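You operate a simulated robot arm through the tools that you are given. There is no shell and no other tool. Be economical: measure what you need, move in short steps, check, and stop when the job is done.

You run a simulated two-armed robot. Do the job below in one go: nothing can be reset, and whatever is moved stays where it is left.

Task
Wipe up the spill on the top of the prep table with the orange rag and put it back.

Only the result counts: the job must be done as asked and must still hold three seconds after the hand-in. Knocking over, shifting, dropping, spilling or breaking anything else fails it.

Robot
Two 7-joint arms with two-finger parallel grippers on one trunk, on a base that drives. Base frame: it is fixed to the floor where the robot stands at the start and does not move with it; the origin is under the middle of the robot, x ahead of it, y to its left, z up; the surface under the hand at the start is at about z = 850. Units: mm, degrees, N and s.
The left shoulder is at the start at [70, 134, 1201], the right one opposite. With the tool pointing down near the work surface each hand reaches from about 100 to 640 mm from the robot's upright axis, wherever it stands, measured 20 degrees to its own side. Payload 1.57 kg a hand.
The TCP of each hand is the grasp point between the finger pads, 30 mm short of the fingertips. In the tool frame z runs along the fingers and y along their closing line. The gripper opens to 80 mm. The fingers are 17 mm wide and 12 mm thick; the gripper's body (40 by 82 mm) begins 80 mm behind the TCP.
Orientation is that of the tool frame in the base frame, as a unit quaternion [w, x, y, z]. With the fingers straight down and closing along the base's y, the tool's x points along the base's -x, its y along +y and its z along -z.

Tools
- The arms move only by the tool send_rows. It takes "left_deltas", "right_deltas" or both (then of equal length, played together; a hand with none holds still); each is a list of rows, each a list of 7 numbers: the turn, a rotation vector about the base's x, y, z in units of 5 degrees (1.0 is 5 degrees), then the shift along the base's x, y, z in units of 40 mm (1.0 is 40 mm), then the finger opening in mm, from 0 to 80. In form: [[ax, ay, az, dx, dy, dz, claw], ...]. A call has 1 to 10 rows; each row shifts and turns the commanded pose from where the row before left it. A call with a number of a shift or a turn outside -1 to 1 is refused whole. A row lasts 0.2 s, in which the tool goes at most 50 mm and 8.6 degrees; a call with a longer step from one row to the next is refused whole, and so is a gripper value outside its range. Where a pose cannot be reached the arm comes as near as it can. A force on the tool above 40 N (or 10 N above the force at the start of the call, whichever is more), or a blocked arm, ends the call early, and 0.2 s more pass. Each finger travels about 153 mm/s and halts on what it meets, pressing with about 36 N; the grip force reading is that of the motor and also rises with nothing between the fingers. The clock runs only during rows and for 0.2 s after the last one: add rows that do not move to give the fingers time. It gives the time, the measured TCP pose, the force on the tool (base axes), the opening and the grip force at its end, in the units of the frame above (readings bear some noise), with the torque about the TCP (base axes, N m) and any sound that the robot's microphone picked up.
- Cameras (640 x 400 px; columns grow to the right, rows downward): "scene" is now at [110.5, 53, 1412.3]; the picture's right is [0.66, -0.76, 0.00], its down [-0.54, -0.47, -0.70] and it looks along [0.53, 0.46, -0.71] (base axes); focal length 279 px, centre (320, 200). "left" rides on the left gripper at [72, 7, -122] in its tool frame; the picture's right is [-0.09, 1.00, 0.00], its down [-0.84, -0.08, -0.54] and it looks along [-0.54, -0.05, 0.84] (tool axes); focal length 238 px, centre (320, 200). "right" rides on the right gripper at [72, -7, -122] in its tool frame; the picture's right is [0.09, 1.00, 0.00], its down [-0.84, 0.08, -0.54] and it looks along [-0.54, 0.05, 0.84] (tool axes); focal length 238 px, centre (320, 200). There is no depth. A picture from a camera that has moved, and an enlarged one, comes with that camera's place and axes in the base frame and with its lens.
- get_image(camera): a new picture of that camera. The clock stands still meanwhile.
- slide_trunk(by): slides the trunk up (or, below 0, down) by that many mm; the arms and the scene camera ride with it, the base frame stays. It gives what a move gives, with no picture.
- steer(legs): drives the robot by 1 to 6 legs, each [ahead, left, turn to the left] in mm, mm and degrees, along the robot's own axes; the way and the turn of a leg run together, so that a leg with both is an arc; at most 1500 mm and 180 degrees a leg. The arms and the cameras ride along, it lands a little off, and it stops where it bumps. It gives what a move gives.
- pan_tilt(pan, tilt): turns the head with the scene camera to pan (to the left, within 86 degrees either way) and tilt (down, from -29 to 69), counted from straight ahead of the robot. It gives what a move gives.
- enlarge(camera, box): a new picture of the part [left, top, right, bottom] of that camera's present view, enlarged. The clock stands still meanwhile.
- job_done(): hands the job in; it is judged then, once.

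Go step by step. Nothing tells you exact positions but the pictures and the camera data: compare them with the known pose of the tool, close in by small moves and look again before you grip or let go. The budget is 120 turns and 100 pictures, counting those below and the enlarged ones. Unless the task says otherwise, let go and move clear before handing in, and close with one line.

The tools are called after "Emit:" by a JSON object that holds its "method" and its "body". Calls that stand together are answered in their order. send_rows: Moves the arms, as the interface text tells. Its arguments: {"type":"object","properties":{"left_deltas":{"type":"array","items":{"type":"array","items":{"type":"number"}}},"right_deltas":{"type":"array","items":{"type":"array","items":{"type":"number"}}}},"required":[]} The other tools are called the same way: slide_trunk (by) slides the trunk up or down; steer (legs) drives the base; pan_tilt (pan, tilt) turns the head that bears the scene camera; get_image (camera) takes a picture; enlarge (camera, box) takes an enlarged picture of a part of a camera's view; job_done () hands the job in.

At the start:

```text
time_s: 0.0
left_ee_pos: [308.0, 442.5, 1112.3]
left_tcp_rot: [0.0, 0.0, 1.0, 0.001]
left_ft_force: [0.4, -0.2, -0.2]
left_ft_torque: [-0.02, 0.02, 0.01]
left_gripper_width: 80.2
left_finger_force: 0.0
right_ee_pos: [387.1, 31.1, 1063.2]
right_tcp_rot: [0.0, 0.0, 1.0, 0.0]
right_ft_force: [-0.3, 0.4, -0.4]
right_ft_torque: [0.0, 0.01, -0.02]
right_gripper_width: 80.0
right_finger_force: 0.1
trunk travel left (down, up): [-775.0, 165.0]
robot x, y, heading: [-0.0, -0.2, 0.1]
head pan, tilt: [40.9, 45.6]
```

scene: 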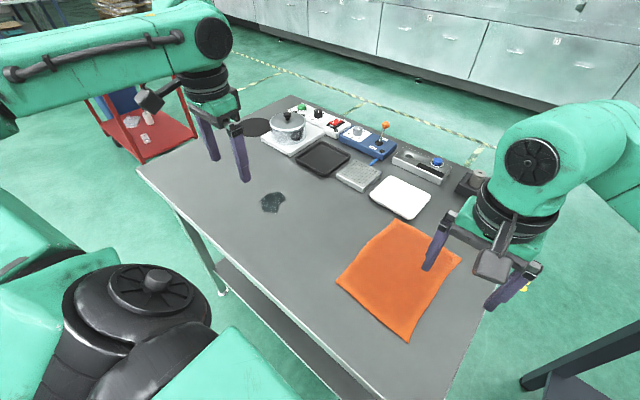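
right: 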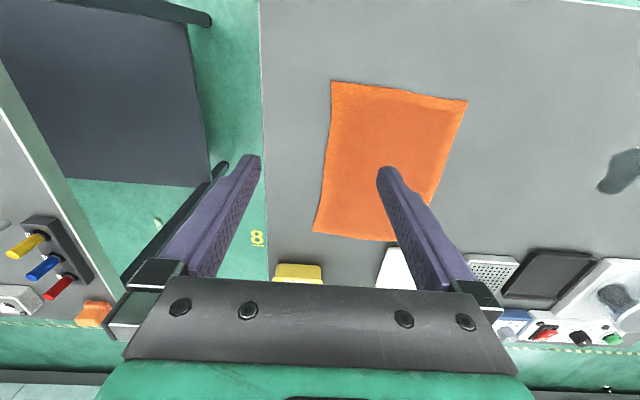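
left: 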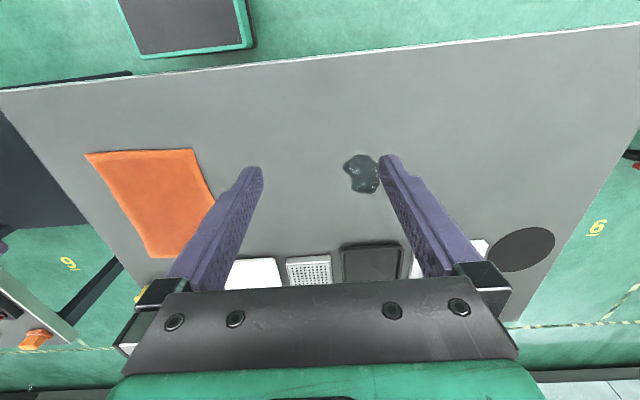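

The rag lies roughly at x 355–596, y 35–225, and the spill is near (434, 515). I'll take closer looks at both first.

Emit:
{"method": "enlarge", "body": {"camera": "scene", "box": [320, 200, 480, 350]}}

Emit:
{"method": "enlarge", "body": {"camera": "left", "box": [310, 130, 430, 210]}}

Emit:
{"method": "enlarge", "body": {"camera": "right", "box": [290, 60, 490, 260]}}

```text
2.67 times, centred on (400, 275) of scene
camera zoom: at [110.5, 53.0, 1412.3], right [0.66, -0.76, 0.0], down [-0.54, -0.47, -0.7], along [0.53, 0.46, -0.71], focal length 745 px, centre (107, 0)
```

zoom: 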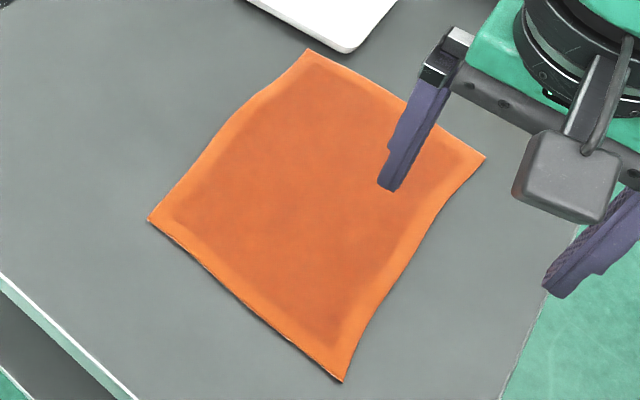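

```text
5.00 times, centred on (370, 170) of left
camera zoom: at [235.5, 450.7, 1232.0], right [0.09, 1.0, 0.0], down [0.84, -0.08, 0.54], along [0.54, -0.05, -0.84], focal length 1192 px, centre (70, 350)
```

zoom: 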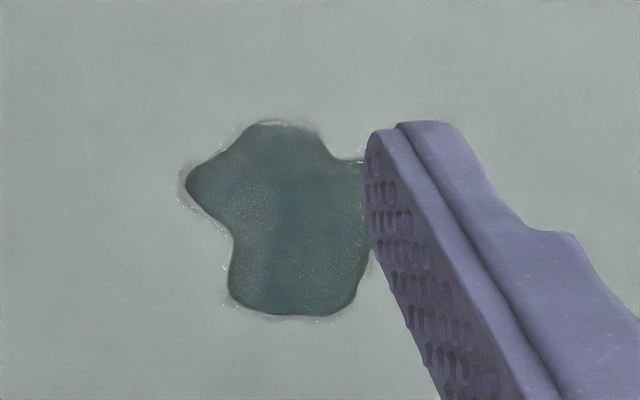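

```text
2.00 times, centred on (390, 160) of right
camera zoom: at [315.9, 24.1, 1186.7], right [-0.09, 1.0, 0.0], down [0.84, 0.08, 0.54], along [0.54, 0.05, -0.84], focal length 477 px, centre (180, 280)
```

zoom: 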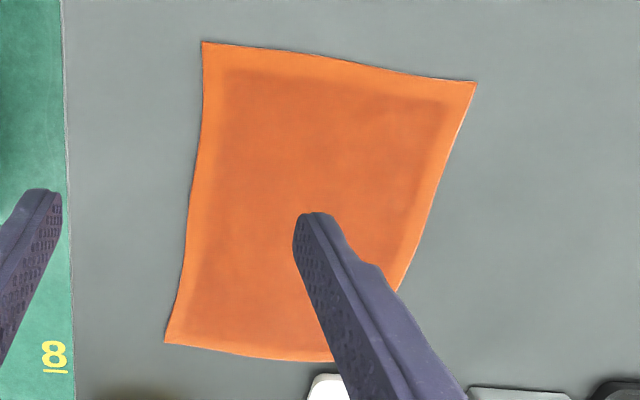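

The spill spans about x 398–475 and y 478–545. I'll shift the base left so the left hand reaches both places, and move the right hand out of the way to the right.

Emit:
{"method": "steer", "body": {"legs": [[0, 150, 0]]}}

Emit:
{"method": "send_rows", "body": {"right_deltas": [[0, 0, 0, 0, -1, 0.3, 80], [0, 0, 0, 0, -1, 0.3, 80], [0, 0, 0, 0, -1, 0.3, 80], [0, 0, 0, 0, -1, 0, 80], [0, 0, 0, 0, -1, 0, 80], [0, 0, 0, 0, -1, 0, 80], [0, 0, 0, 0, -1, 0, 80], [0, 0, 0, 0, -1, 0, 80]], "left_deltas": [[0, 0, 0, 0.4, -1, 0, 80], [0, 0, 0, 0.4, -1, 0, 80], [0, 0, 0, 0.4, -1, 0, 80], [0, 0, 0, 0.4, -1, 0, 80], [0, 0, 0, 0.4, -1, 0, 80], [0, 0, 0, 0.4, -1, 0, 80], [0, 0, 0, 0.4, -1, 0, 80], [0, 0, 0, 0.4, -1, 0, 80]]}}

```text
time_s: 1.4
left_ee_pos: [310.0, 590.3, 1112.3]
left_tcp_rot: [0.001, 0.002, 1.0, 0.002]
left_ft_force: [-0.6, -0.1, 0.0]
left_ft_torque: [0.04, -0.01, 0.0]
left_gripper_width: 80.0
left_finger_force: 0.0
right_ee_pos: [389.1, 178.8, 1063.2]
right_tcp_rot: [-0.001, 0.002, 1.0, 0.001]
right_ft_force: [0.3, -0.8, 0.2]
right_ft_torque: [0.01, 0.0, 0.02]
right_gripper_width: 80.1
right_finger_force: 0.0
trunk travel left (down, up): [-775.0, 165.0]
robot x, y, heading: [2.7, 150.0, -0.2]
head pan, tilt: [40.9, 45.6]
```

```text
time_s: 3.2
left_ee_pos: [437.9, 267.8, 1110.1]
left_tcp_rot: [0.0, 0.001, 1.0, 0.003]
left_ft_force: [-0.6, -0.6, 0.5]
left_ft_torque: [0.02, 0.0, 0.01]
left_gripper_width: 80.1
left_finger_force: 0.0
right_ee_pos: [389.8, -142.8, 1098.0]
right_tcp_rot: [-0.001, 0.001, 1.0, 0.003]
right_ft_force: [-0.3, -0.3, 0.1]
right_ft_torque: [0.02, 0.01, 0.01]
right_gripper_width: 79.7
right_finger_force: 0.0
trunk travel left (down, up): [-775.0, 165.0]
robot x, y, heading: [0.1, 153.9, 0.0]
head pan, tilt: [40.9, 45.6]
```

Both arms are clear of each other. Next the left hand goes above the rag centre at about (475, 130).

Emit:
{"method": "send_rows", "body": {"left_deltas": [[0, 0, 0, 0.25, -0.9, -0.5, 80], [0, 0, 0, 0.25, -0.9, -0.5, 80], [0, 0, 0, 0.25, -0.9, -0.5, 80], [0, 0, 0, 0.18, -0.75, -0.7, 80], [0, 0, 0, 0, 0, -1, 80], [0, 0, 0, 0, 0, -0.8, 80]]}}

Emit:
{"method": "pan_tilt", "body": {"pan": 10, "tilt": 50}}

Emit:
{"method": "get_image", "body": {"camera": "scene"}}

Emit:
{"method": "get_image", "body": {"camera": "left"}}

```text
time_s: 4.6
left_ee_pos: [475.5, 137.2, 952.0]
left_tcp_rot: [0.001, 0.001, 1.0, 0.001]
left_ft_force: [0.2, -0.4, -0.9]
left_ft_torque: [0.01, 0.02, -0.03]
left_gripper_width: 80.2
left_finger_force: 0.1
right_ee_pos: [389.5, -138.8, 1099.2]
right_tcp_rot: [0.001, 0.0, 1.0, -0.001]
right_ft_force: [0.1, 0.0, -0.2]
right_ft_torque: [0.02, 0.0, -0.03]
right_gripper_width: 80.1
right_finger_force: 0.0
trunk travel left (down, up): [-775.0, 165.0]
robot x, y, heading: [-1.7, 148.7, 0.2]
head pan, tilt: [40.9, 45.6]
```

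```text
time_s: 5.5
left_ee_pos: [475.5, 135.9, 951.9]
left_tcp_rot: [0.0, 0.002, 1.0, 0.001]
left_ft_force: [-0.1, 0.0, -1.3]
left_ft_torque: [-0.01, 0.01, 0.0]
left_gripper_width: 79.9
left_finger_force: 0.1
right_ee_pos: [389.4, -138.3, 1098.8]
right_tcp_rot: [-0.001, 0.001, 1.0, -0.001]
right_ft_force: [0.5, -0.5, 0.4]
right_ft_torque: [0.01, 0.01, 0.01]
right_gripper_width: 79.9
right_finger_force: 0.2
trunk travel left (down, up): [-775.0, 165.0]
robot x, y, heading: [5.0, 151.8, -0.4]
head pan, tilt: [10.0, 50.0]
```

```text
93 pictures are left
camera scene: at [125.5, 164.1, 1406.3], right [0.17, -0.99, 0.0], down [-0.75, -0.13, -0.64], along [0.63, 0.11, -0.77], focal length 279 px, centre (320, 200)
```

scene: 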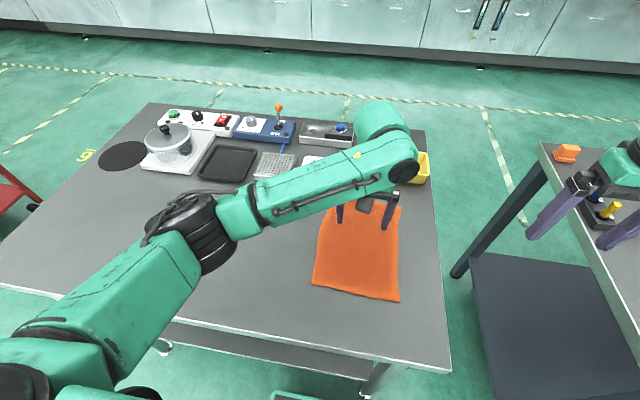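

```text
92 pictures are left
camera left: at [403.2, 144.3, 1073.0], right [0.1, 1.0, 0.0], down [0.84, -0.08, 0.54], along [0.54, -0.05, -0.84], focal length 238 px, centre (320, 200)
```

left: 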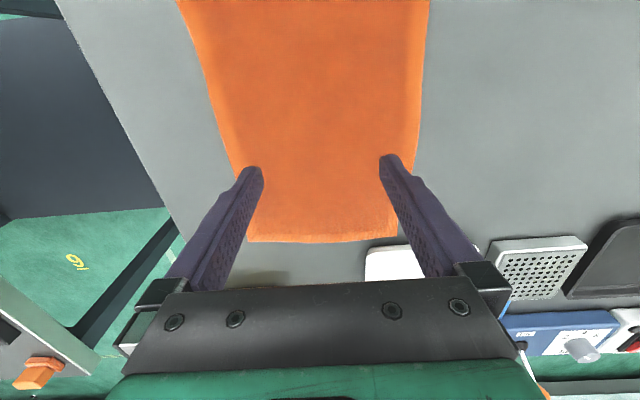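

The hand is centred over the rag. I'll descend gently with the fingers partly closed, until the tips touch.

Emit:
{"method": "send_rows", "body": {"left_deltas": [[0, 0, 0, 0, -0.1, -0.7, 70], [0, 0, 0, 0, 0, -0.7, 60], [0, 0, 0, 0, 0, -0.2, 60], [0, 0, 0, 0, 0, -0.1, 60], [0, 0, 0, 0, 0, 0, 60]]}}

Emit:
{"method": "get_image", "body": {"camera": "left"}}

```text
time_s: 6.7
left_ee_pos: [473.9, 132.4, 883.7]
left_tcp_rot: [0.0, 0.001, 1.0, -0.001]
left_ft_force: [1.1, 0.0, 5.6]
left_ft_torque: [0.03, -0.03, -0.04]
left_gripper_width: 60.0
left_finger_force: 0.1
right_ee_pos: [389.1, -139.2, 1099.1]
right_tcp_rot: [-0.001, 0.001, 1.0, 0.0]
right_ft_force: [0.7, -0.5, -0.2]
right_ft_torque: [0.0, 0.02, 0.0]
right_gripper_width: 80.0
right_finger_force: 0.1
trunk travel left (down, up): [-775.0, 165.0]
robot x, y, heading: [-1.6, 153.1, -0.3]
head pan, tilt: [10.0, 50.0]
```

```text
91 pictures are left
camera left: at [401.8, 140.4, 1004.7], right [0.1, 1.0, 0.0], down [0.84, -0.08, 0.54], along [0.54, -0.05, -0.84], focal length 238 px, centre (320, 200)
```

left: 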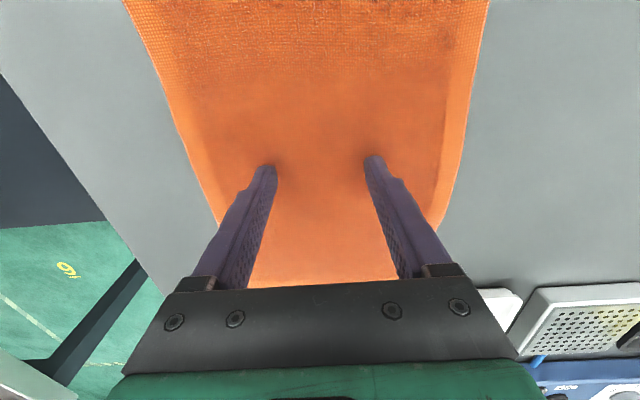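

Tips touch the rag with about 6 N. Now I close the fingers to pinch a fold.

Emit:
{"method": "send_rows", "body": {"left_deltas": [[0, 0, 0, 0, 0, -0.05, 40], [0, 0, 0, 0, 0, 0, 20], [0, 0, 0, 0, 0, 0, 0], [0, 0, 0, 0, 0, 0, 0], [0, 0, 0, 0, 0, 0, 0]]}}

Emit:
{"method": "get_image", "body": {"camera": "left"}}

```text
time_s: 7.9
left_ee_pos: [473.5, 132.3, 882.4]
left_tcp_rot: [0.003, 0.002, 1.0, 0.0]
left_ft_force: [3.6, -0.5, 20.4]
left_ft_torque: [-0.05, -0.06, 0.04]
left_gripper_width: 5.7
left_finger_force: 26.0
right_ee_pos: [387.7, -138.7, 1099.6]
right_tcp_rot: [0.001, 0.002, 1.0, 0.0]
right_ft_force: [0.2, -0.1, 0.3]
right_ft_torque: [0.01, 0.02, -0.02]
right_gripper_width: 80.1
right_finger_force: 0.1
trunk travel left (down, up): [-775.0, 165.0]
robot x, y, heading: [1.0, 149.0, -0.3]
head pan, tilt: [10.0, 50.0]
```

```text
90 pictures are left
camera left: at [400.1, 139.8, 1003.6], right [0.1, 1.0, 0.0], down [0.83, -0.08, 0.55], along [0.54, -0.05, -0.84], focal length 238 px, centre (320, 200)
```

left: 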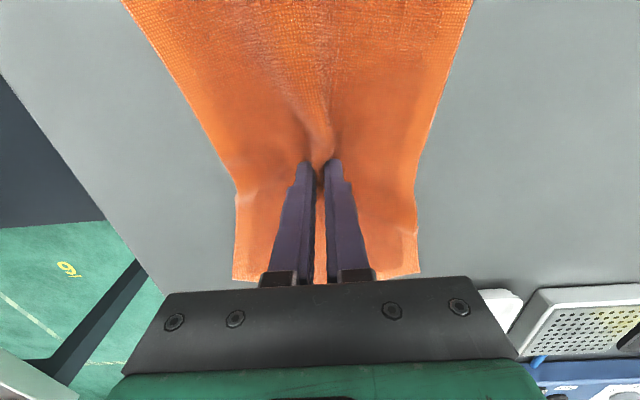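

A fold is pinched (5.7 mm). I'll lift slightly and draw it back and to the left, then check.

Emit:
{"method": "send_rows", "body": {"left_deltas": [[0, 0, 0, 0, 0, 0.2, 0], [0, 0, 0, -0.3, 0.3, 0.2, 0], [0, 0, 0, -0.3, 0.4, 0.1, 0], [0, 0, 0, -0.3, 0.6, 0, 0], [0, 0, 0, 0, 0.6, 0, 0], [0, 0, 0, 0, 0.6, 0, 0], [0, 0, 0, 0, 0, 0, 0]]}}

Emit:
{"method": "get_image", "body": {"camera": "left"}}

Emit:
{"method": "get_image", "body": {"camera": "scene"}}

```text
time_s: 9.5
left_ee_pos: [437.2, 231.5, 901.8]
left_tcp_rot: [0.0, 0.001, 1.0, 0.001]
left_ft_force: [0.5, -0.8, -0.9]
left_ft_torque: [-0.03, -0.02, 0.02]
left_gripper_width: 5.1
left_finger_force: 25.4
right_ee_pos: [390.3, -139.2, 1098.4]
right_tcp_rot: [0.001, 0.001, 1.0, 0.0]
right_ft_force: [1.1, 0.7, 0.7]
right_ft_torque: [0.0, 0.03, -0.01]
right_gripper_width: 80.0
right_finger_force: 0.0
trunk travel left (down, up): [-775.0, 165.0]
robot x, y, heading: [-0.8, 153.0, 0.0]
head pan, tilt: [10.0, 50.0]
```

```text
89 pictures are left
camera left: at [364.7, 239.6, 1023.4], right [0.1, 1.0, 0.0], down [0.84, -0.08, 0.54], along [0.54, -0.05, -0.84], focal length 238 px, centre (320, 200)
```

left: 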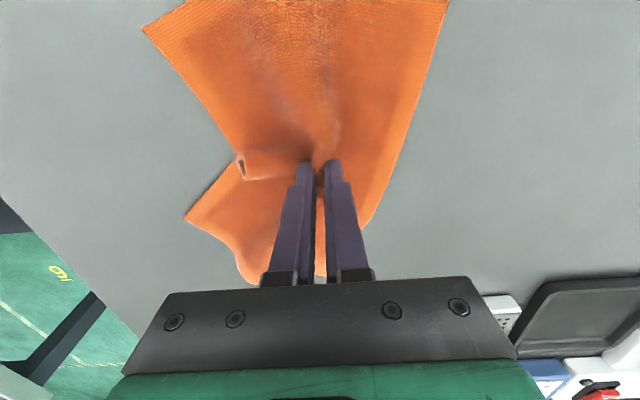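

```text
88 pictures are left
camera scene: at [125.7, 163.5, 1406.2], right [0.17, -0.99, 0.0], down [-0.75, -0.13, -0.64], along [0.63, 0.11, -0.77], focal length 279 px, centre (320, 200)
```

scene: 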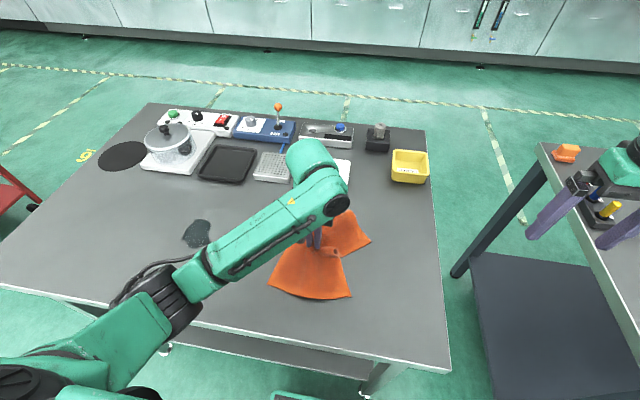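

The rag follows the hand. I'll carry on to the spill.

Emit:
{"method": "send_rows", "body": {"left_deltas": [[0, 0, 0, 0, 0.7, 0, 0], [0, 0, 0, 0, 0.7, 0, 0], [0, 0, 0, 0, 0.7, 0, 0], [0, 0, 0, 0, 0.7, 0, 0], [0, 0, 0, 0, 0.7, 0, 0], [0, 0, 0, 0, 0.7, 0, 0], [0, 0, 0, 0, 0.7, 0, 0], [0, 0, 0, 0, 0.7, 0, 0], [0, 0, 0, 0, 0.7, 0, 0], [0, 0, 0, 0, 0.7, 0, 0]]}}

Emit:
{"method": "get_image", "body": {"camera": "left"}}

Emit:
{"method": "pan_tilt", "body": {"pan": 40, "tilt": 50}}

Emit:
{"method": "get_image", "body": {"camera": "scene"}}

```text
time_s: 11.7
left_ee_pos: [435.2, 510.6, 900.2]
left_tcp_rot: [0.0, 0.002, 1.0, 0.0]
left_ft_force: [-0.8, 0.1, -0.2]
left_ft_torque: [-0.03, -0.02, 0.0]
left_gripper_width: 5.1
left_finger_force: 25.2
right_ee_pos: [390.1, -138.5, 1098.2]
right_tcp_rot: [0.0, 0.001, 1.0, 0.001]
right_ft_force: [-0.8, -0.5, -0.2]
right_ft_torque: [-0.01, 0.0, 0.01]
right_gripper_width: 80.0
right_finger_force: 0.0
trunk travel left (down, up): [-775.0, 165.0]
robot x, y, heading: [-0.8, 150.6, -0.1]
head pan, tilt: [10.0, 50.0]
```

```text
87 pictures are left
camera left: at [365.0, 518.4, 1020.7], right [0.1, 1.0, 0.0], down [0.84, -0.08, 0.54], along [0.54, -0.05, -0.84], focal length 238 px, centre (320, 200)
```

left: 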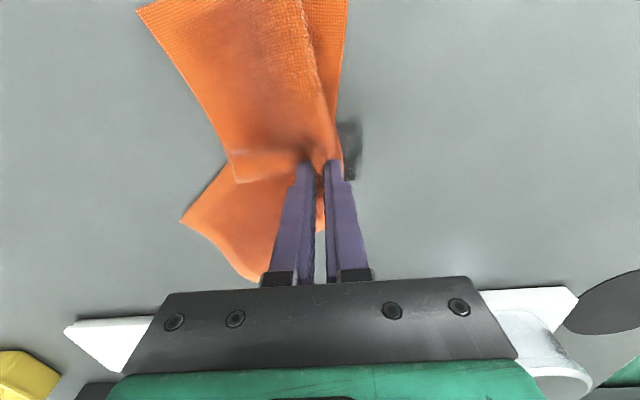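

```text
time_s: 12.7
left_ee_pos: [436.0, 508.5, 899.5]
left_tcp_rot: [0.0, 0.002, 1.0, 0.001]
left_ft_force: [0.6, -1.0, -0.4]
left_ft_torque: [-0.05, 0.01, -0.02]
left_gripper_width: 4.9
left_finger_force: 25.4
right_ee_pos: [390.7, -139.2, 1098.6]
right_tcp_rot: [0.0, 0.001, 1.0, -0.001]
right_ft_force: [-1.1, 1.0, 0.1]
right_ft_torque: [-0.02, 0.02, 0.01]
right_gripper_width: 80.2
right_finger_force: 0.1
trunk travel left (down, up): [-775.0, 165.0]
robot x, y, heading: [0.3, 148.6, -0.2]
head pan, tilt: [40.0, 50.0]
```

```text
86 pictures are left
camera scene: at [108.9, 200.0, 1406.2], right [0.64, -0.77, 0.0], down [-0.59, -0.49, -0.64], along [0.49, 0.41, -0.77], focal length 279 px, centre (320, 200)
```

scene: 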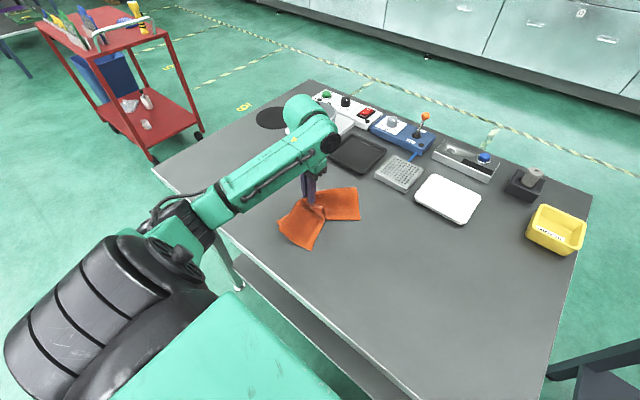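

The rag is over the spill and part of it is already fading. I'll press lightly and scrub over the spill area.

Emit:
{"method": "send_rows", "body": {"left_deltas": [[0, 0, 0, 0, 0.3, -0.2, 0], [0, 0, 0, 0, 0.5, -0.15, 0], [0, 0, 0, 0.6, 0, 0, 0], [0, 0, 0, 0.4, 0, 0, 0], [0, 0, 0, -0.7, 0, 0, 0], [0, 0, 0, -0.7, 0, 0, 0], [0, 0, 0, -0.6, 0, 0, 0], [0, 0, 0, 0, -0.4, 0, 0], [0, 0, 0, 0.7, 0, 0, 0], [0, 0, 0, 0.7, 0, 0, 0]]}}

Emit:
{"method": "get_image", "body": {"camera": "left"}}

```text
time_s: 14.9
left_ee_pos: [451.6, 525.0, 886.3]
left_tcp_rot: [0.001, 0.002, 1.0, 0.001]
left_ft_force: [-3.6, -0.7, 9.2]
left_ft_torque: [-0.1, 0.05, -0.01]
left_gripper_width: 5.3
left_finger_force: 25.4
right_ee_pos: [388.4, -139.3, 1098.8]
right_tcp_rot: [0.001, 0.001, 1.0, 0.001]
right_ft_force: [1.1, -0.1, 0.4]
right_ft_torque: [0.0, -0.02, 0.02]
right_gripper_width: 80.4
right_finger_force: 0.1
trunk travel left (down, up): [-775.0, 165.0]
robot x, y, heading: [2.1, 149.0, 0.0]
head pan, tilt: [40.0, 50.0]
```

```text
85 pictures are left
camera left: at [379.6, 533.1, 1008.9], right [0.1, 1.0, 0.0], down [0.84, -0.08, 0.54], along [0.54, -0.05, -0.84], focal length 238 px, centre (320, 200)
```

left: 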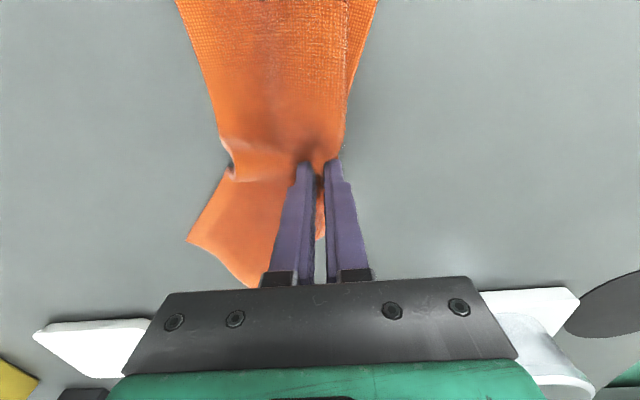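

Contact is about 9 N and the right side is clean. I'll scrub the remaining lower-y strips.

Emit:
{"method": "send_rows", "body": {"left_deltas": [[0, 0, 0, 0.7, 0, 0, 0], [0, 0, 0, 0, -0.4, 0, 0], [0, 0, 0, -0.9, 0, 0, 0], [0, 0, 0, -0.9, 0, 0, 0], [0, 0, 0, -0.4, 0, 0, 0], [0, 0, 0, 0, -0.5, 0, 0], [0, 0, 0, 0.9, 0, 0, 0], [0, 0, 0, 0.9, 0, 0, 0], [0, 0, 0, 0.4, 0, 0, 0], [0, 0, 0, 0, -0.5, 0, 0]]}}

Emit:
{"method": "send_rows", "body": {"left_deltas": [[0, 0, 0, -0.9, 0, 0, 0], [0, 0, 0, -0.9, 0, 0, 0], [0, 0, 0, -0.4, 0, 0, 0], [0, 0, 0, 0.2, 0.6, 0, 0], [0, 0, 0, 0.4, 0.6, 0, 0], [0, 0, 0, 0.5, 0.6, 0, 0], [0, 0, 0, 0, -0.8, 0, 0], [0, 0, 0, 0, -0.8, 0.1, 0], [0, 0, 0, 0, -0.8, 0.3, 0], [0, 0, 0, 0, -0.8, 0, 0]]}}

Emit:
{"method": "get_image", "body": {"camera": "left"}}

Emit:
{"method": "get_image", "body": {"camera": "scene"}}

```text
time_s: 17.1
left_ee_pos: [483.8, 473.1, 887.6]
left_tcp_rot: [0.002, 0.001, 1.0, 0.001]
left_ft_force: [0.6, 4.2, 7.8]
left_ft_torque: [0.06, -0.04, -0.01]
left_gripper_width: 5.4
left_finger_force: 25.5
right_ee_pos: [389.3, -138.3, 1099.5]
right_tcp_rot: [0.0, 0.001, 1.0, 0.0]
right_ft_force: [0.2, 0.5, 0.0]
right_ft_torque: [0.02, 0.01, 0.0]
right_gripper_width: 80.0
right_finger_force: 0.0
trunk travel left (down, up): [-775.0, 165.0]
robot x, y, heading: [4.1, 150.8, -0.2]
head pan, tilt: [40.0, 50.0]
```

```text
time_s: 19.3
left_ee_pos: [439.0, 414.2, 902.6]
left_tcp_rot: [0.0, 0.001, 1.0, 0.001]
left_ft_force: [-0.5, 0.6, -0.4]
left_ft_torque: [-0.01, -0.01, -0.01]
left_gripper_width: 5.3
left_finger_force: 24.9
right_ee_pos: [389.9, -140.4, 1099.4]
right_tcp_rot: [0.0, 0.001, 1.0, 0.001]
right_ft_force: [-0.4, -0.1, -0.2]
right_ft_torque: [0.0, 0.0, -0.01]
right_gripper_width: 80.0
right_finger_force: 0.0
trunk travel left (down, up): [-775.0, 165.0]
robot x, y, heading: [-0.1, 152.4, -0.3]
head pan, tilt: [40.0, 50.0]
```

```text
84 pictures are left
camera left: at [366.5, 422.0, 1023.9], right [0.09, 1.0, 0.0], down [0.84, -0.08, 0.54], along [0.54, -0.05, -0.84], focal length 238 px, centre (320, 200)
```

left: 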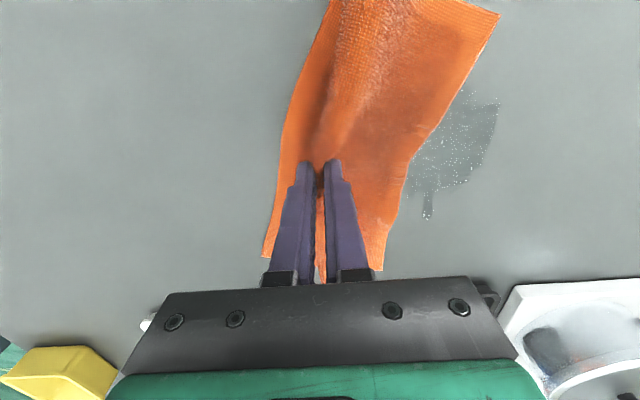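

```text
83 pictures are left
camera scene: at [108.8, 199.1, 1406.3], right [0.64, -0.77, 0.0], down [-0.59, -0.49, -0.64], along [0.49, 0.41, -0.77], focal length 279 px, centre (320, 200)
```

scene: 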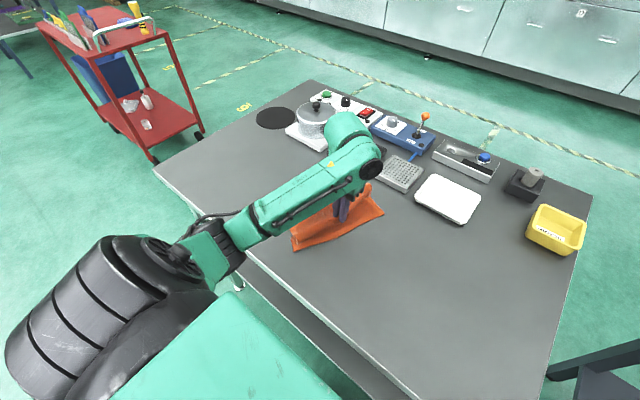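

The spill has faded but is not gone (x 400–510, y 480–545). I'll go back and scrub it with denser strokes and a bit more pressure.

Emit:
{"method": "send_rows", "body": {"left_deltas": [[0, 0, 0, -0.6, 0.8, 0, 0], [0, 0, 0, -0.6, 0.9, -0.3, 0], [0, 0, 0, 0.9, 0, -0.18, 0], [0, 0, 0, 1, 0, 0, 0], [0, 0, 0, 1, 0, 0, 0], [0, 0, 0, 0, 0.3, 0, 0], [0, 0, 0, -1, 0, 0, 0], [0, 0, 0, -1, 0, 0, 0], [0, 0, 0, -0.9, 0, 0, 0], [0, 0, 0, 0, 0.3, 0, 0]]}}

Emit:
{"method": "send_rows", "body": {"left_deltas": [[0, 0, 0, 1, 0, 0, 0], [0, 0, 0, 1, 0, 0, 0], [0, 0, 0, 0.9, 0, 0, 0], [0, 0, 0, 0, 0.3, 0, 0], [0, 0, 0, -1, 0, 0, 0], [0, 0, 0, -1, 0, 0, 0], [0, 0, 0, -0.9, 0, 0, 0], [0, 0, 0, 0, 0.3, 0, 0], [0, 0, 0, 1, 0, 0, 0], [0, 0, 0, 1, 0, 0, 0]]}}

Emit:
{"method": "send_rows", "body": {"left_deltas": [[0, 0, 0, 0.5, 0, 0, 0], [0, 0, 0, 0, 0.3, 0, 0], [0, 0, 0, -1, 0, 0, 0], [0, 0, 0, -1, 0, 0, 0], [0, 0, 0, -0.5, 0, 0, 0], [0, 0, 0, 0, 0.3, 0, 0], [0, 0, 0, 1, 0, 0, 0], [0, 0, 0, 1, 0, 0, 0]]}}

Emit:
{"method": "get_image", "body": {"camera": "left"}}

```text
time_s: 21.5
left_ee_pos: [387.7, 503.3, 887.0]
left_tcp_rot: [0.001, 0.002, 1.0, 0.002]
left_ft_force: [0.1, -6.8, 20.8]
left_ft_torque: [-0.3, 0.01, -0.01]
left_gripper_width: 5.6
left_finger_force: 25.8
right_ee_pos: [387.4, -142.2, 1099.6]
right_tcp_rot: [0.001, 0.002, 1.0, 0.003]
right_ft_force: [-0.5, -0.5, -1.0]
right_ft_torque: [-0.01, -0.01, 0.01]
right_gripper_width: 80.0
right_finger_force: 0.0
trunk travel left (down, up): [-775.0, 165.0]
robot x, y, heading: [-0.8, 151.5, -0.3]
head pan, tilt: [40.0, 50.0]
```

```text
time_s: 23.7
left_ee_pos: [467.9, 530.4, 885.6]
left_tcp_rot: [0.002, 0.001, 1.0, 0.004]
left_ft_force: [-7.1, 3.1, 27.7]
left_ft_torque: [0.07, 0.22, -0.02]
left_gripper_width: 4.8
left_finger_force: 25.5
right_ee_pos: [385.7, -141.3, 1098.8]
right_tcp_rot: [0.001, 0.0, 1.0, 0.001]
right_ft_force: [0.2, 0.2, -0.5]
right_ft_torque: [0.02, 0.04, 0.0]
right_gripper_width: 80.2
right_finger_force: 0.1
trunk travel left (down, up): [-775.0, 165.0]
robot x, y, heading: [1.7, 152.2, -0.2]
head pan, tilt: [40.0, 50.0]
```

```text
time_s: 25.5
left_ee_pos: [467.0, 554.2, 886.7]
left_tcp_rot: [0.002, 0.001, 1.0, 0.004]
left_ft_force: [-6.4, 2.4, 22.2]
left_ft_torque: [0.01, 0.2, -0.03]
left_gripper_width: 4.9
left_finger_force: 25.0
right_ee_pos: [387.0, -141.1, 1098.8]
right_tcp_rot: [0.001, 0.001, 1.0, 0.001]
right_ft_force: [0.8, 1.3, 0.4]
right_ft_torque: [0.01, 0.02, 0.01]
right_gripper_width: 80.0
right_finger_force: 0.1
trunk travel left (down, up): [-775.0, 165.0]
robot x, y, heading: [-1.4, 150.9, -0.1]
head pan, tilt: [40.0, 50.0]
```

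```text
82 pictures are left
camera left: at [394.4, 560.7, 1007.6], right [0.09, 1.0, 0.01], down [0.83, -0.08, 0.54], along [0.54, -0.04, -0.84], focal length 238 px, centre (320, 200)
```

left: 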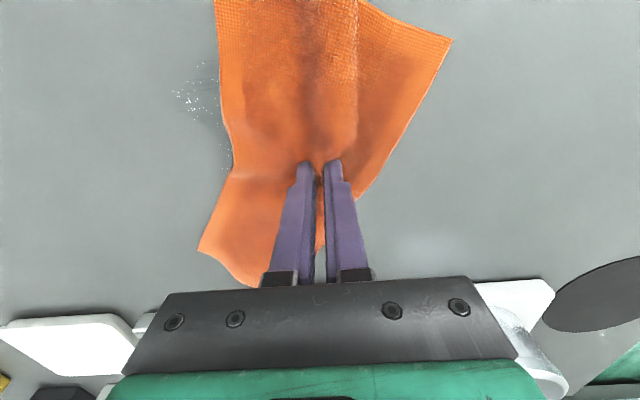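

Mostly gone. Faint residue remains near (416, 483). I'll zigzag back over the whole area down to y ≈ 465.

Emit:
{"method": "send_rows", "body": {"left_deltas": [[0, 0, 0, 0.4, -0.4, 0, 0], [0, 0, 0, -0.9, 0, 0, 0], [0, 0, 0, -0.9, 0, 0, 0], [0, 0, 0, -0.4, 0, 0, 0], [0, 0, 0, 0, -0.4, 0, 0], [0, 0, 0, 1, 0, 0, 0], [0, 0, 0, 1, 0, 0, 0], [0, 0, 0, 0.5, -0.4, 0, 0], [0, 0, 0, -1, 0, 0, 0], [0, 0, 0, -1, 0, 0, 0]]}}

Emit:
{"method": "send_rows", "body": {"left_deltas": [[0, 0, 0, -0.5, -0.3, 0, 0], [0, 0, 0, 1, 0, 0, 0], [0, 0, 0, 1, 0, 0, 0], [0, 0, 0, 0, -0.35, 0, 0], [0, 0, 0, -1, 0, 0, 0], [0, 0, 0, -1, 0, 0, 0], [0, 0, 0, 0, -0.35, 0, 0], [0, 0, 0, 1, 0, 0, 0], [0, 0, 0, 0.8, 0, 0, 0], [0, 0, 0, 0, 0, 0, 0]]}}

Emit:
{"method": "get_image", "body": {"camera": "left"}}

```text
time_s: 27.7
left_ee_pos: [418.5, 505.6, 887.3]
left_tcp_rot: [0.005, 0.003, 1.0, 0.003]
left_ft_force: [7.4, -2.1, 24.6]
left_ft_torque: [-0.16, -0.24, 0.05]
left_gripper_width: 5.1
left_finger_force: 25.1
right_ee_pos: [385.6, -141.0, 1100.3]
right_tcp_rot: [0.002, 0.002, 1.0, 0.001]
right_ft_force: [0.1, 0.4, -0.3]
right_ft_torque: [-0.02, -0.04, -0.01]
right_gripper_width: 80.0
right_finger_force: 0.1
trunk travel left (down, up): [-775.0, 165.0]
robot x, y, heading: [2.0, 151.4, -0.3]
head pan, tilt: [40.0, 50.0]
```

```text
time_s: 28.2
left_ee_pos: [406.5, 497.1, 885.6]
left_tcp_rot: [0.0, 0.001, 1.0, 0.004]
left_ft_force: [-7.8, -2.4, 25.0]
left_ft_torque: [-0.18, 0.18, -0.04]
left_gripper_width: 5.1
left_finger_force: 25.7
right_ee_pos: [386.7, -139.5, 1098.2]
right_tcp_rot: [0.002, 0.0, 1.0, 0.002]
right_ft_force: [-0.2, -0.5, 0.3]
right_ft_torque: [-0.03, 0.02, -0.02]
right_gripper_width: 80.0
right_finger_force: 0.1
trunk travel left (down, up): [-775.0, 165.0]
robot x, y, heading: [1.3, 149.3, -0.0]
head pan, tilt: [40.0, 50.0]
stopped in row 2 (left hand): the force on the tool passed its limit at 43 N (the readings are from after the stop); the commanded pose is now the measured one
```

```text
81 pictures are left
camera left: at [334.9, 503.7, 1007.6], right [0.09, 1.0, 0.01], down [0.84, -0.08, 0.54], along [0.54, -0.04, -0.84], focal length 238 px, centre (320, 200)
```

left: 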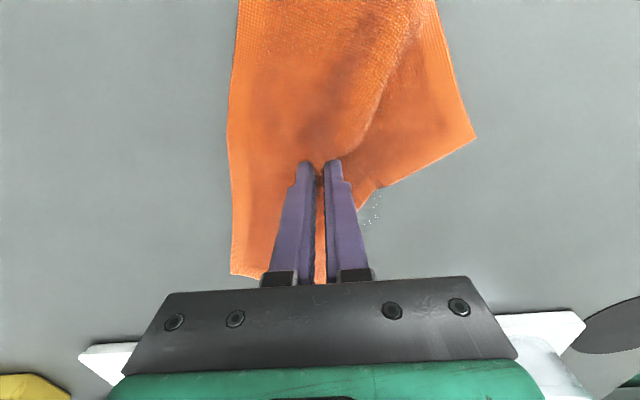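

The force limit cut that call short. I'll continue with slightly less pressure across the low-y side, then sweep the remaining spots at about (445, 538).

Emit:
{"method": "send_rows", "body": {"left_deltas": [[0, 0, 0, 0.7, 0, 0, 0], [0, 0, 0, 0.8, 0, 0, 0], [0, 0, 0, 0, -0.35, 0, 0], [0, 0, 0, -0.8, 0, 0, 0], [0, 0, 0, -0.8, 0, 0, 0], [0, 0, 0, 0, -0.35, 0, 0], [0, 0, 0, 0.8, 0, 0, 0], [0, 0, 0, 0.8, 0, 0, 0]]}}

Emit:
{"method": "send_rows", "body": {"left_deltas": [[0, 0, 0, -0.2, 0.8, 0, 0], [0, 0, 0, -0.2, 0.8, 0, 0], [0, 0, 0, 0.4, 0.2, 0, 0], [0, 0, 0, -0.7, 0, 0, 0], [0, 0, 0, -0.7, 0, 0, 0], [0, 0, 0, 0, -0.3, 0, 0], [0, 0, 0, 0.7, 0, 0, 0], [0, 0, 0, 0.7, 0, 0, 0], [0, 0, 0, 0, -0.3, 0, 0], [0, 0, 0, -0.7, 0, 0, 0]]}}

Emit:
{"method": "send_rows", "body": {"left_deltas": [[0, 0, 0, 0, -0.8, 0.2, 0], [0, 0, 0, 0, -0.8, 0.2, 0], [0, 0, 0, 0, -0.8, 0, 0], [0, 0, 0, 0, -0.8, 0, 0], [0, 0, 0, 0, -0.8, 0, 0], [0, 0, 0, 0, -0.8, 0, 0]]}}

Emit:
{"method": "get_image", "body": {"camera": "left"}}

Emit:
{"method": "get_image", "body": {"camera": "scene"}}

```text
time_s: 29.7
left_ee_pos: [408.1, 473.4, 887.8]
left_tcp_rot: [-0.004, -0.002, 1.0, 0.007]
left_ft_force: [-5.9, 3.0, 19.8]
left_ft_torque: [-0.01, 0.14, -0.01]
left_gripper_width: 5.0
left_finger_force: 25.3
right_ee_pos: [387.7, -139.1, 1098.6]
right_tcp_rot: [0.001, 0.001, 1.0, 0.001]
right_ft_force: [0.6, 0.1, 0.1]
right_ft_torque: [-0.02, 0.06, -0.04]
right_gripper_width: 80.1
right_finger_force: 0.2
trunk travel left (down, up): [-775.0, 165.0]
robot x, y, heading: [1.8, 148.0, 0.1]
head pan, tilt: [40.0, 50.0]
stopped in row 7 (left hand): the force on the tool passed its limit at 42 N (the readings are from after the stop); the commanded pose is now the measured one
```

```text
time_s: 31.9
left_ee_pos: [382.4, 515.9, 887.1]
left_tcp_rot: [-0.002, -0.001, 1.0, 0.007]
left_ft_force: [9.3, 0.6, 28.8]
left_ft_torque: [-0.04, -0.34, 0.02]
left_gripper_width: 4.8
left_finger_force: 25.5
right_ee_pos: [388.7, -142.6, 1098.1]
right_tcp_rot: [0.0, 0.0, 1.0, 0.003]
right_ft_force: [0.0, 0.9, 0.7]
right_ft_torque: [0.02, -0.02, -0.02]
right_gripper_width: 80.0
right_finger_force: 0.0
trunk travel left (down, up): [-775.0, 165.0]
robot x, y, heading: [3.4, 151.6, 0.1]
head pan, tilt: [40.0, 50.0]
```

```text
time_s: 33.3
left_ee_pos: [382.4, 327.5, 899.8]
left_tcp_rot: [-0.006, -0.001, 1.0, 0.006]
left_ft_force: [-0.1, -0.5, -0.7]
left_ft_torque: [0.02, 0.0, 0.03]
left_gripper_width: 5.2
left_finger_force: 25.6
right_ee_pos: [390.9, -137.8, 1098.4]
right_tcp_rot: [0.0, 0.0, 1.0, 0.0]
right_ft_force: [-0.4, -0.2, 0.3]
right_ft_torque: [0.02, 0.01, -0.02]
right_gripper_width: 79.9
right_finger_force: 0.0
trunk travel left (down, up): [-775.0, 165.0]
robot x, y, heading: [2.5, 152.0, -0.1]
head pan, tilt: [40.0, 50.0]
```

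```text
80 pictures are left
camera left: at [311.0, 333.7, 1021.3], right [0.09, 1.0, 0.01], down [0.84, -0.08, 0.53], along [0.53, -0.04, -0.85], focal length 238 px, centre (320, 200)
```

left: 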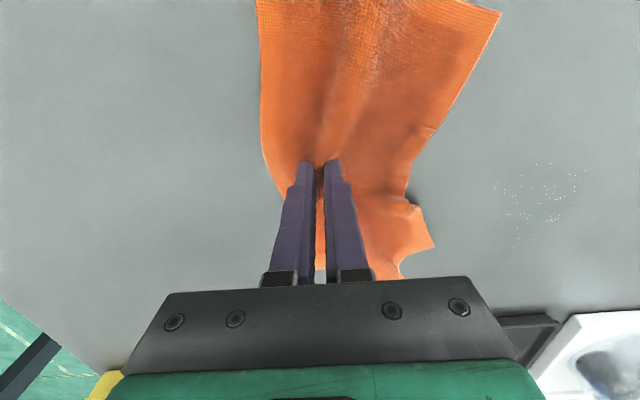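

```text
79 pictures are left
camera scene: at [109.2, 199.8, 1406.2], right [0.64, -0.77, 0.0], down [-0.59, -0.49, -0.64], along [0.49, 0.41, -0.77], focal length 279 px, centre (320, 200)
```

scene: 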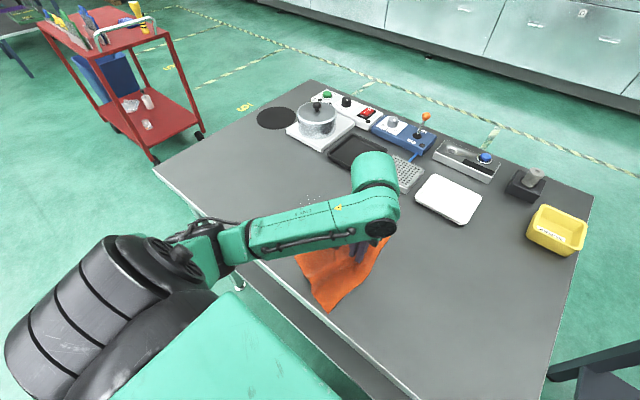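

Emit:
{"method": "enlarge", "body": {"camera": "left", "box": [460, 120, 620, 270]}}

```text
2.67 times, centred on (540, 195) of left
camera zoom: at [311.0, 333.7, 1021.3], right [0.09, 1.0, 0.01], down [0.84, -0.08, 0.53], along [0.53, -0.04, -0.85], focal length 636 px, centre (-267, 213)
```

zoom: 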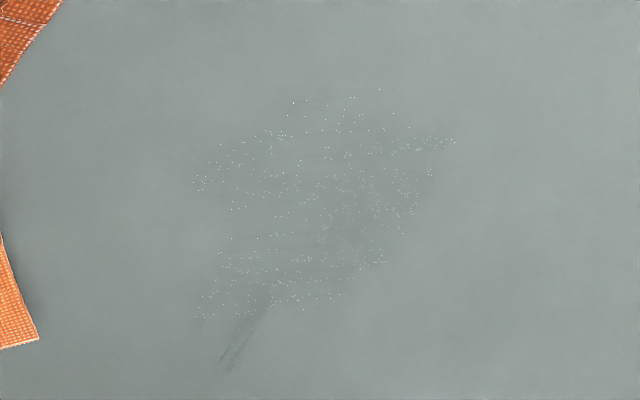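

Only a faint film with droplets remains (x 394–495, y 470–545). One more thorough pass with strokes along y.

Emit:
{"method": "send_rows", "body": {"left_deltas": [[0, 0, 0, 0, 0.9, 0, 0], [0, 0, 0, 0, 0.9, 0, 0], [0, 0, 0, 0, 0.9, -0.1, 0], [0, 0, 0, 0.3, 0.9, -0.28, 0], [0, 0, 0, 0, 0.9, 0, 0], [0, 0, 0, 0, 1, 0, 0], [0, 0, 0, 0.35, 0, 0, 0], [0, 0, 0, 0, -1, 0, 0], [0, 0, 0, 0, -1, 0, 0], [0, 0, 0, 0.35, 0, 0, 0]]}}

Emit:
{"method": "send_rows", "body": {"left_deltas": [[0, 0, 0, 0, 1, 0, 0], [0, 0, 0, 0, 1, 0, 0], [0, 0, 0, 0.35, 0, 0, 0], [0, 0, 0, 0, -1, 0, 0], [0, 0, 0, 0, -1, 0, 0], [0, 0, 0, 0.35, 0, 0, 0], [0, 0, 0, 0, 1, 0, 0], [0, 0, 0, 0, 1, 0, 0], [0, 0, 0, 0.35, 0, 0, 0], [0, 0, 0, 0, 0, 0, 0]]}}

Emit:
{"method": "get_image", "body": {"camera": "left"}}

```text
time_s: 35.5
left_ee_pos: [422.4, 466.9, 886.1]
left_tcp_rot: [-0.006, -0.001, 1.0, 0.006]
left_ft_force: [-1.8, -1.0, 5.4]
left_ft_torque: [-0.13, 0.04, -0.01]
left_gripper_width: 4.9
left_finger_force: 24.8
right_ee_pos: [390.1, -139.2, 1099.3]
right_tcp_rot: [0.0, 0.0, 1.0, 0.0]
right_ft_force: [0.1, -0.2, -0.2]
right_ft_torque: [0.03, 0.0, 0.02]
right_gripper_width: 80.2
right_finger_force: 0.1
trunk travel left (down, up): [-775.0, 165.0]
robot x, y, heading: [2.2, 152.2, 0.2]
head pan, tilt: [40.0, 50.0]
```

```text
time_s: 37.7
left_ee_pos: [462.3, 546.5, 885.2]
left_tcp_rot: [-0.004, -0.001, 1.0, 0.006]
left_ft_force: [0.2, -0.6, 6.1]
left_ft_torque: [-0.11, -0.01, -0.01]
left_gripper_width: 5.0
left_finger_force: 25.3
right_ee_pos: [388.3, -138.5, 1099.7]
right_tcp_rot: [0.0, 0.0, 1.0, 0.0]
right_ft_force: [-0.6, 0.5, 0.0]
right_ft_torque: [-0.05, -0.03, 0.05]
right_gripper_width: 80.1
right_finger_force: 0.0
trunk travel left (down, up): [-775.0, 165.0]
robot x, y, heading: [-3.6, 152.1, 0.2]
head pan, tilt: [40.0, 50.0]
```

```text
77 pictures are left
camera left: at [390.8, 553.5, 1007.4], right [0.09, 1.0, 0.01], down [0.84, -0.08, 0.53], along [0.53, -0.04, -0.85], focal length 238 px, centre (320, 200)
```

left: 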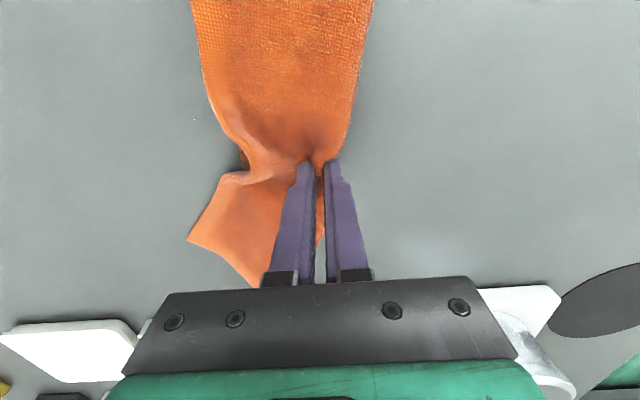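

Nearly clean. I'll finish the last columns (x up to ~500), press a bit more, and move the rag off to inspect.

Emit:
{"method": "send_rows", "body": {"left_deltas": [[0, 0, 0, 0, -1, -0.05, 0], [0, 0, 0, 0, -1, 0, 0], [0, 0, 0, 0.35, 0, 0, 0], [0, 0, 0, 0, 1, 0, 0], [0, 0, 0, 0, 1, 0, 0], [0, 0, 0, 0.35, 0, 0, 0], [0, 0, 0, 0, -1, 0, 0], [0, 0, 0, 0, -1, 0, 0], [0, 0, 0, -1, 0, 0, 0], [0, 0, 0, -1, 0, 0, 0]]}}

Emit:
{"method": "send_rows", "body": {"left_deltas": [[0, 0, 0, 0.3, 0.8, 0, 0], [0, 0, 0, 0.4, 0.8, 0, 0], [0, 0, 0, 0.3, -0.8, 0, 0], [0, 0, 0, 0, -0.8, 0.1, 0], [0, 0, 0, 0, -0.9, 0.3, 0], [0, 0, 0, 0, -0.9, 0, 0], [0, 0, 0, 0, -0.9, 0, 0], [0, 0, 0, 0, -0.9, 0, 0], [0, 0, 0, 0, -0.5, 0, 0]]}}

Emit:
{"method": "get_image", "body": {"camera": "left"}}

Emit:
{"method": "enlarge", "body": {"camera": "scene", "box": [240, 150, 400, 250]}}

```text
time_s: 39.9
left_ee_pos: [410.1, 464.9, 884.4]
left_tcp_rot: [-0.005, -0.001, 1.0, 0.004]
left_ft_force: [4.6, -0.9, 13.6]
left_ft_torque: [-0.17, -0.14, 0.04]
left_gripper_width: 4.9
left_finger_force: 25.2
right_ee_pos: [387.9, -138.3, 1099.3]
right_tcp_rot: [0.001, 0.001, 1.0, 0.001]
right_ft_force: [0.9, 0.0, 0.5]
right_ft_torque: [-0.01, -0.01, -0.02]
right_gripper_width: 79.7
right_finger_force: 0.1
trunk travel left (down, up): [-775.0, 165.0]
robot x, y, heading: [-1.4, 150.9, -0.3]
head pan, tilt: [40.0, 50.0]
```

```text
time_s: 41.9
left_ee_pos: [452.5, 304.3, 898.0]
left_tcp_rot: [-0.006, 0.0, 1.0, 0.006]
left_ft_force: [0.4, 0.9, -0.7]
left_ft_torque: [0.03, -0.01, -0.01]
left_gripper_width: 5.0
left_finger_force: 24.7
right_ee_pos: [390.5, -138.7, 1099.1]
right_tcp_rot: [0.0, 0.0, 1.0, 0.0]
right_ft_force: [-0.8, -0.4, 1.0]
right_ft_torque: [-0.03, 0.01, 0.0]
right_gripper_width: 80.0
right_finger_force: 0.1
trunk travel left (down, up): [-775.0, 165.0]
robot x, y, heading: [1.4, 149.7, -0.0]
head pan, tilt: [40.0, 50.0]
```

```text
76 pictures are left
camera left: at [381.5, 309.8, 1020.5], right [0.09, 1.0, 0.01], down [0.84, -0.08, 0.53], along [0.53, -0.04, -0.85], focal length 238 px, centre (320, 200)
```

left: 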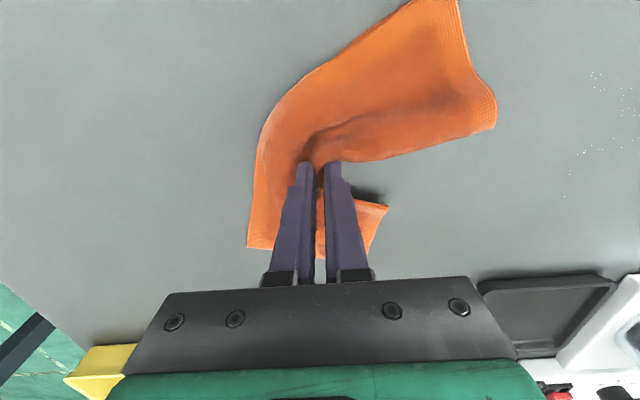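

```text
4.00 times, centred on (320, 200) of scene
camera zoom: at [109.0, 200.2, 1406.3], right [0.64, -0.77, 0.0], down [-0.59, -0.49, -0.64], along [0.49, 0.41, -0.77], focal length 1117 px, centre (320, 200)
```

zoom: 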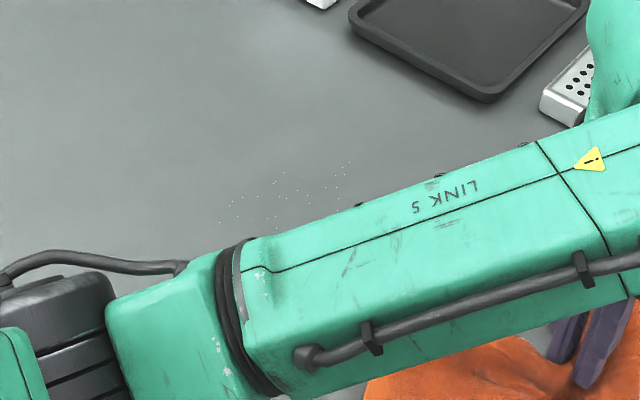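

A few droplets are still left across the area. One more fine pass over x 392–510 and y 462–545.

Emit:
{"method": "send_rows", "body": {"left_deltas": [[0, 0, 0, -0.5, 1, 0, 0], [0, 0, 0, -0.5, 1, 0, 0], [0, 0, 0, -0.5, 1, 0, 0], [0, 0, 0, 0, 0.95, -0.37, 0], [0, 0, 0, 0, 1, 0, 0], [0, 0, 0, 0, 1, 0, 0], [0, 0, 0, 0.3, 0.1, 0, 0], [0, 0, 0, 0, -1, 0, 0], [0, 0, 0, 0, -1, 0, 0], [0, 0, 0, 0.3, 0, 0, 0]]}}

Emit:
{"method": "send_rows", "body": {"left_deltas": [[0, 0, 0, 0, 1, 0, 0], [0, 0, 0, 0, 1, 0, 0], [0, 0, 0, 0.3, 0, 0, 0], [0, 0, 0, 0, -1, 0, 0], [0, 0, 0, 0, -1, 0, 0], [0, 0, 0, 0.3, 0, 0, 0], [0, 0, 0, 0, 1, 0, 0], [0, 0, 0, 0, 1, 0, 0], [0, 0, 0, 0.3, 0, 0, 0], [0, 0, 0, 0, -1, 0, 0]]}}

Emit:
{"method": "send_rows", "body": {"left_deltas": [[0, 0, 0, 0, -1, 0, 0], [0, 0, 0, 0.3, 0, 0, 0], [0, 0, 0, 0, 1, 0, 0], [0, 0, 0, 0, 1, 0, 0], [0, 0, 0, 0.3, 0, 0, 0], [0, 0, 0, 0, -1, 0, 0], [0, 0, 0, 0, -1, 0, 0], [0, 0, 0, 0.3, 0, 0, 0], [0, 0, 0, 0, 1, 0, 0], [0, 0, 0, 0, 1, 0, 0]]}}

Emit:
{"method": "send_rows", "body": {"left_deltas": [[0, 0, 0, 0.3, 0, 0, 0], [0, 0, 0, 0, -1, 0, 0], [0, 0, 0, 0, -1, 0, 0], [0, 0, 0, -0.6, 0, 0.3, 0], [0, 0, 0, -0.6, -1, 0, 0], [0, 0, 0, 0, -1, 0, 0], [0, 0, 0, 0, -1, 0, 0], [0, 0, 0, 0, -1, 0, 0]]}}

Emit:
{"method": "get_image", "body": {"camera": "left"}}

```text
time_s: 44.1
left_ee_pos: [414.1, 462.3, 884.8]
left_tcp_rot: [-0.004, 0.0, 1.0, 0.006]
left_ft_force: [-5.0, -0.7, 17.0]
left_ft_torque: [-0.2, 0.15, -0.05]
left_gripper_width: 4.9
left_finger_force: 25.2
right_ee_pos: [387.1, -139.7, 1099.0]
right_tcp_rot: [0.001, 0.0, 1.0, 0.002]
right_ft_force: [0.1, -0.9, 0.3]
right_ft_torque: [0.04, 0.01, -0.01]
right_gripper_width: 80.0
right_finger_force: 0.1
trunk travel left (down, up): [-775.0, 165.0]
robot x, y, heading: [0.5, 152.5, -0.0]
head pan, tilt: [40.0, 50.0]
```

```text
time_s: 46.3
left_ee_pos: [448.7, 507.3, 885.6]
left_tcp_rot: [-0.004, -0.002, 1.0, 0.007]
left_ft_force: [2.6, 3.5, 13.9]
left_ft_torque: [0.04, -0.02, 0.05]
left_gripper_width: 4.8
left_finger_force: 25.6
right_ee_pos: [389.2, -139.0, 1098.2]
right_tcp_rot: [0.001, 0.0, 1.0, 0.001]
right_ft_force: [-0.2, -0.5, 0.2]
right_ft_torque: [0.01, -0.02, 0.0]
right_gripper_width: 79.8
right_finger_force: 0.0
trunk travel left (down, up): [-775.0, 165.0]
robot x, y, heading: [-0.8, 151.1, -0.1]
head pan, tilt: [40.0, 50.0]
```

```text
time_s: 48.5
left_ee_pos: [485.0, 544.3, 884.5]
left_tcp_rot: [-0.005, -0.001, 1.0, 0.006]
left_ft_force: [-0.3, -4.1, 13.5]
left_ft_torque: [-0.25, 0.01, 0.02]
left_gripper_width: 5.1
left_finger_force: 25.0
right_ee_pos: [387.7, -139.5, 1098.9]
right_tcp_rot: [0.0, 0.001, 1.0, 0.0]
right_ft_force: [0.0, 1.0, 0.6]
right_ft_torque: [-0.03, -0.03, -0.02]
right_gripper_width: 79.9
right_finger_force: 0.0
trunk travel left (down, up): [-775.0, 165.0]
robot x, y, heading: [-0.2, 152.8, -0.1]
head pan, tilt: [40.0, 50.0]
```

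```text
time_s: 50.3
left_ee_pos: [452.3, 306.1, 896.0]
left_tcp_rot: [-0.006, 0.0, 1.0, 0.006]
left_ft_force: [-0.5, 0.1, 0.9]
left_ft_torque: [0.02, 0.02, 0.02]
left_gripper_width: 4.9
left_finger_force: 25.3
right_ee_pos: [390.7, -138.0, 1099.3]
right_tcp_rot: [0.0, 0.001, 1.0, 0.001]
right_ft_force: [1.0, -0.6, 0.1]
right_ft_torque: [0.01, -0.02, -0.02]
right_gripper_width: 80.1
right_finger_force: 0.0
trunk travel left (down, up): [-775.0, 165.0]
robot x, y, heading: [-4.2, 150.6, 0.2]
head pan, tilt: [40.0, 50.0]
```

```text
74 pictures are left
camera left: at [381.1, 311.5, 1017.3], right [0.09, 1.0, 0.01], down [0.84, -0.08, 0.53], along [0.53, -0.04, -0.85], focal length 238 px, centre (320, 200)
```

left: 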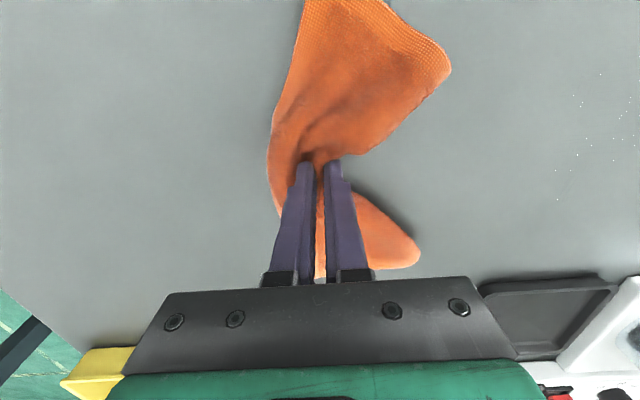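

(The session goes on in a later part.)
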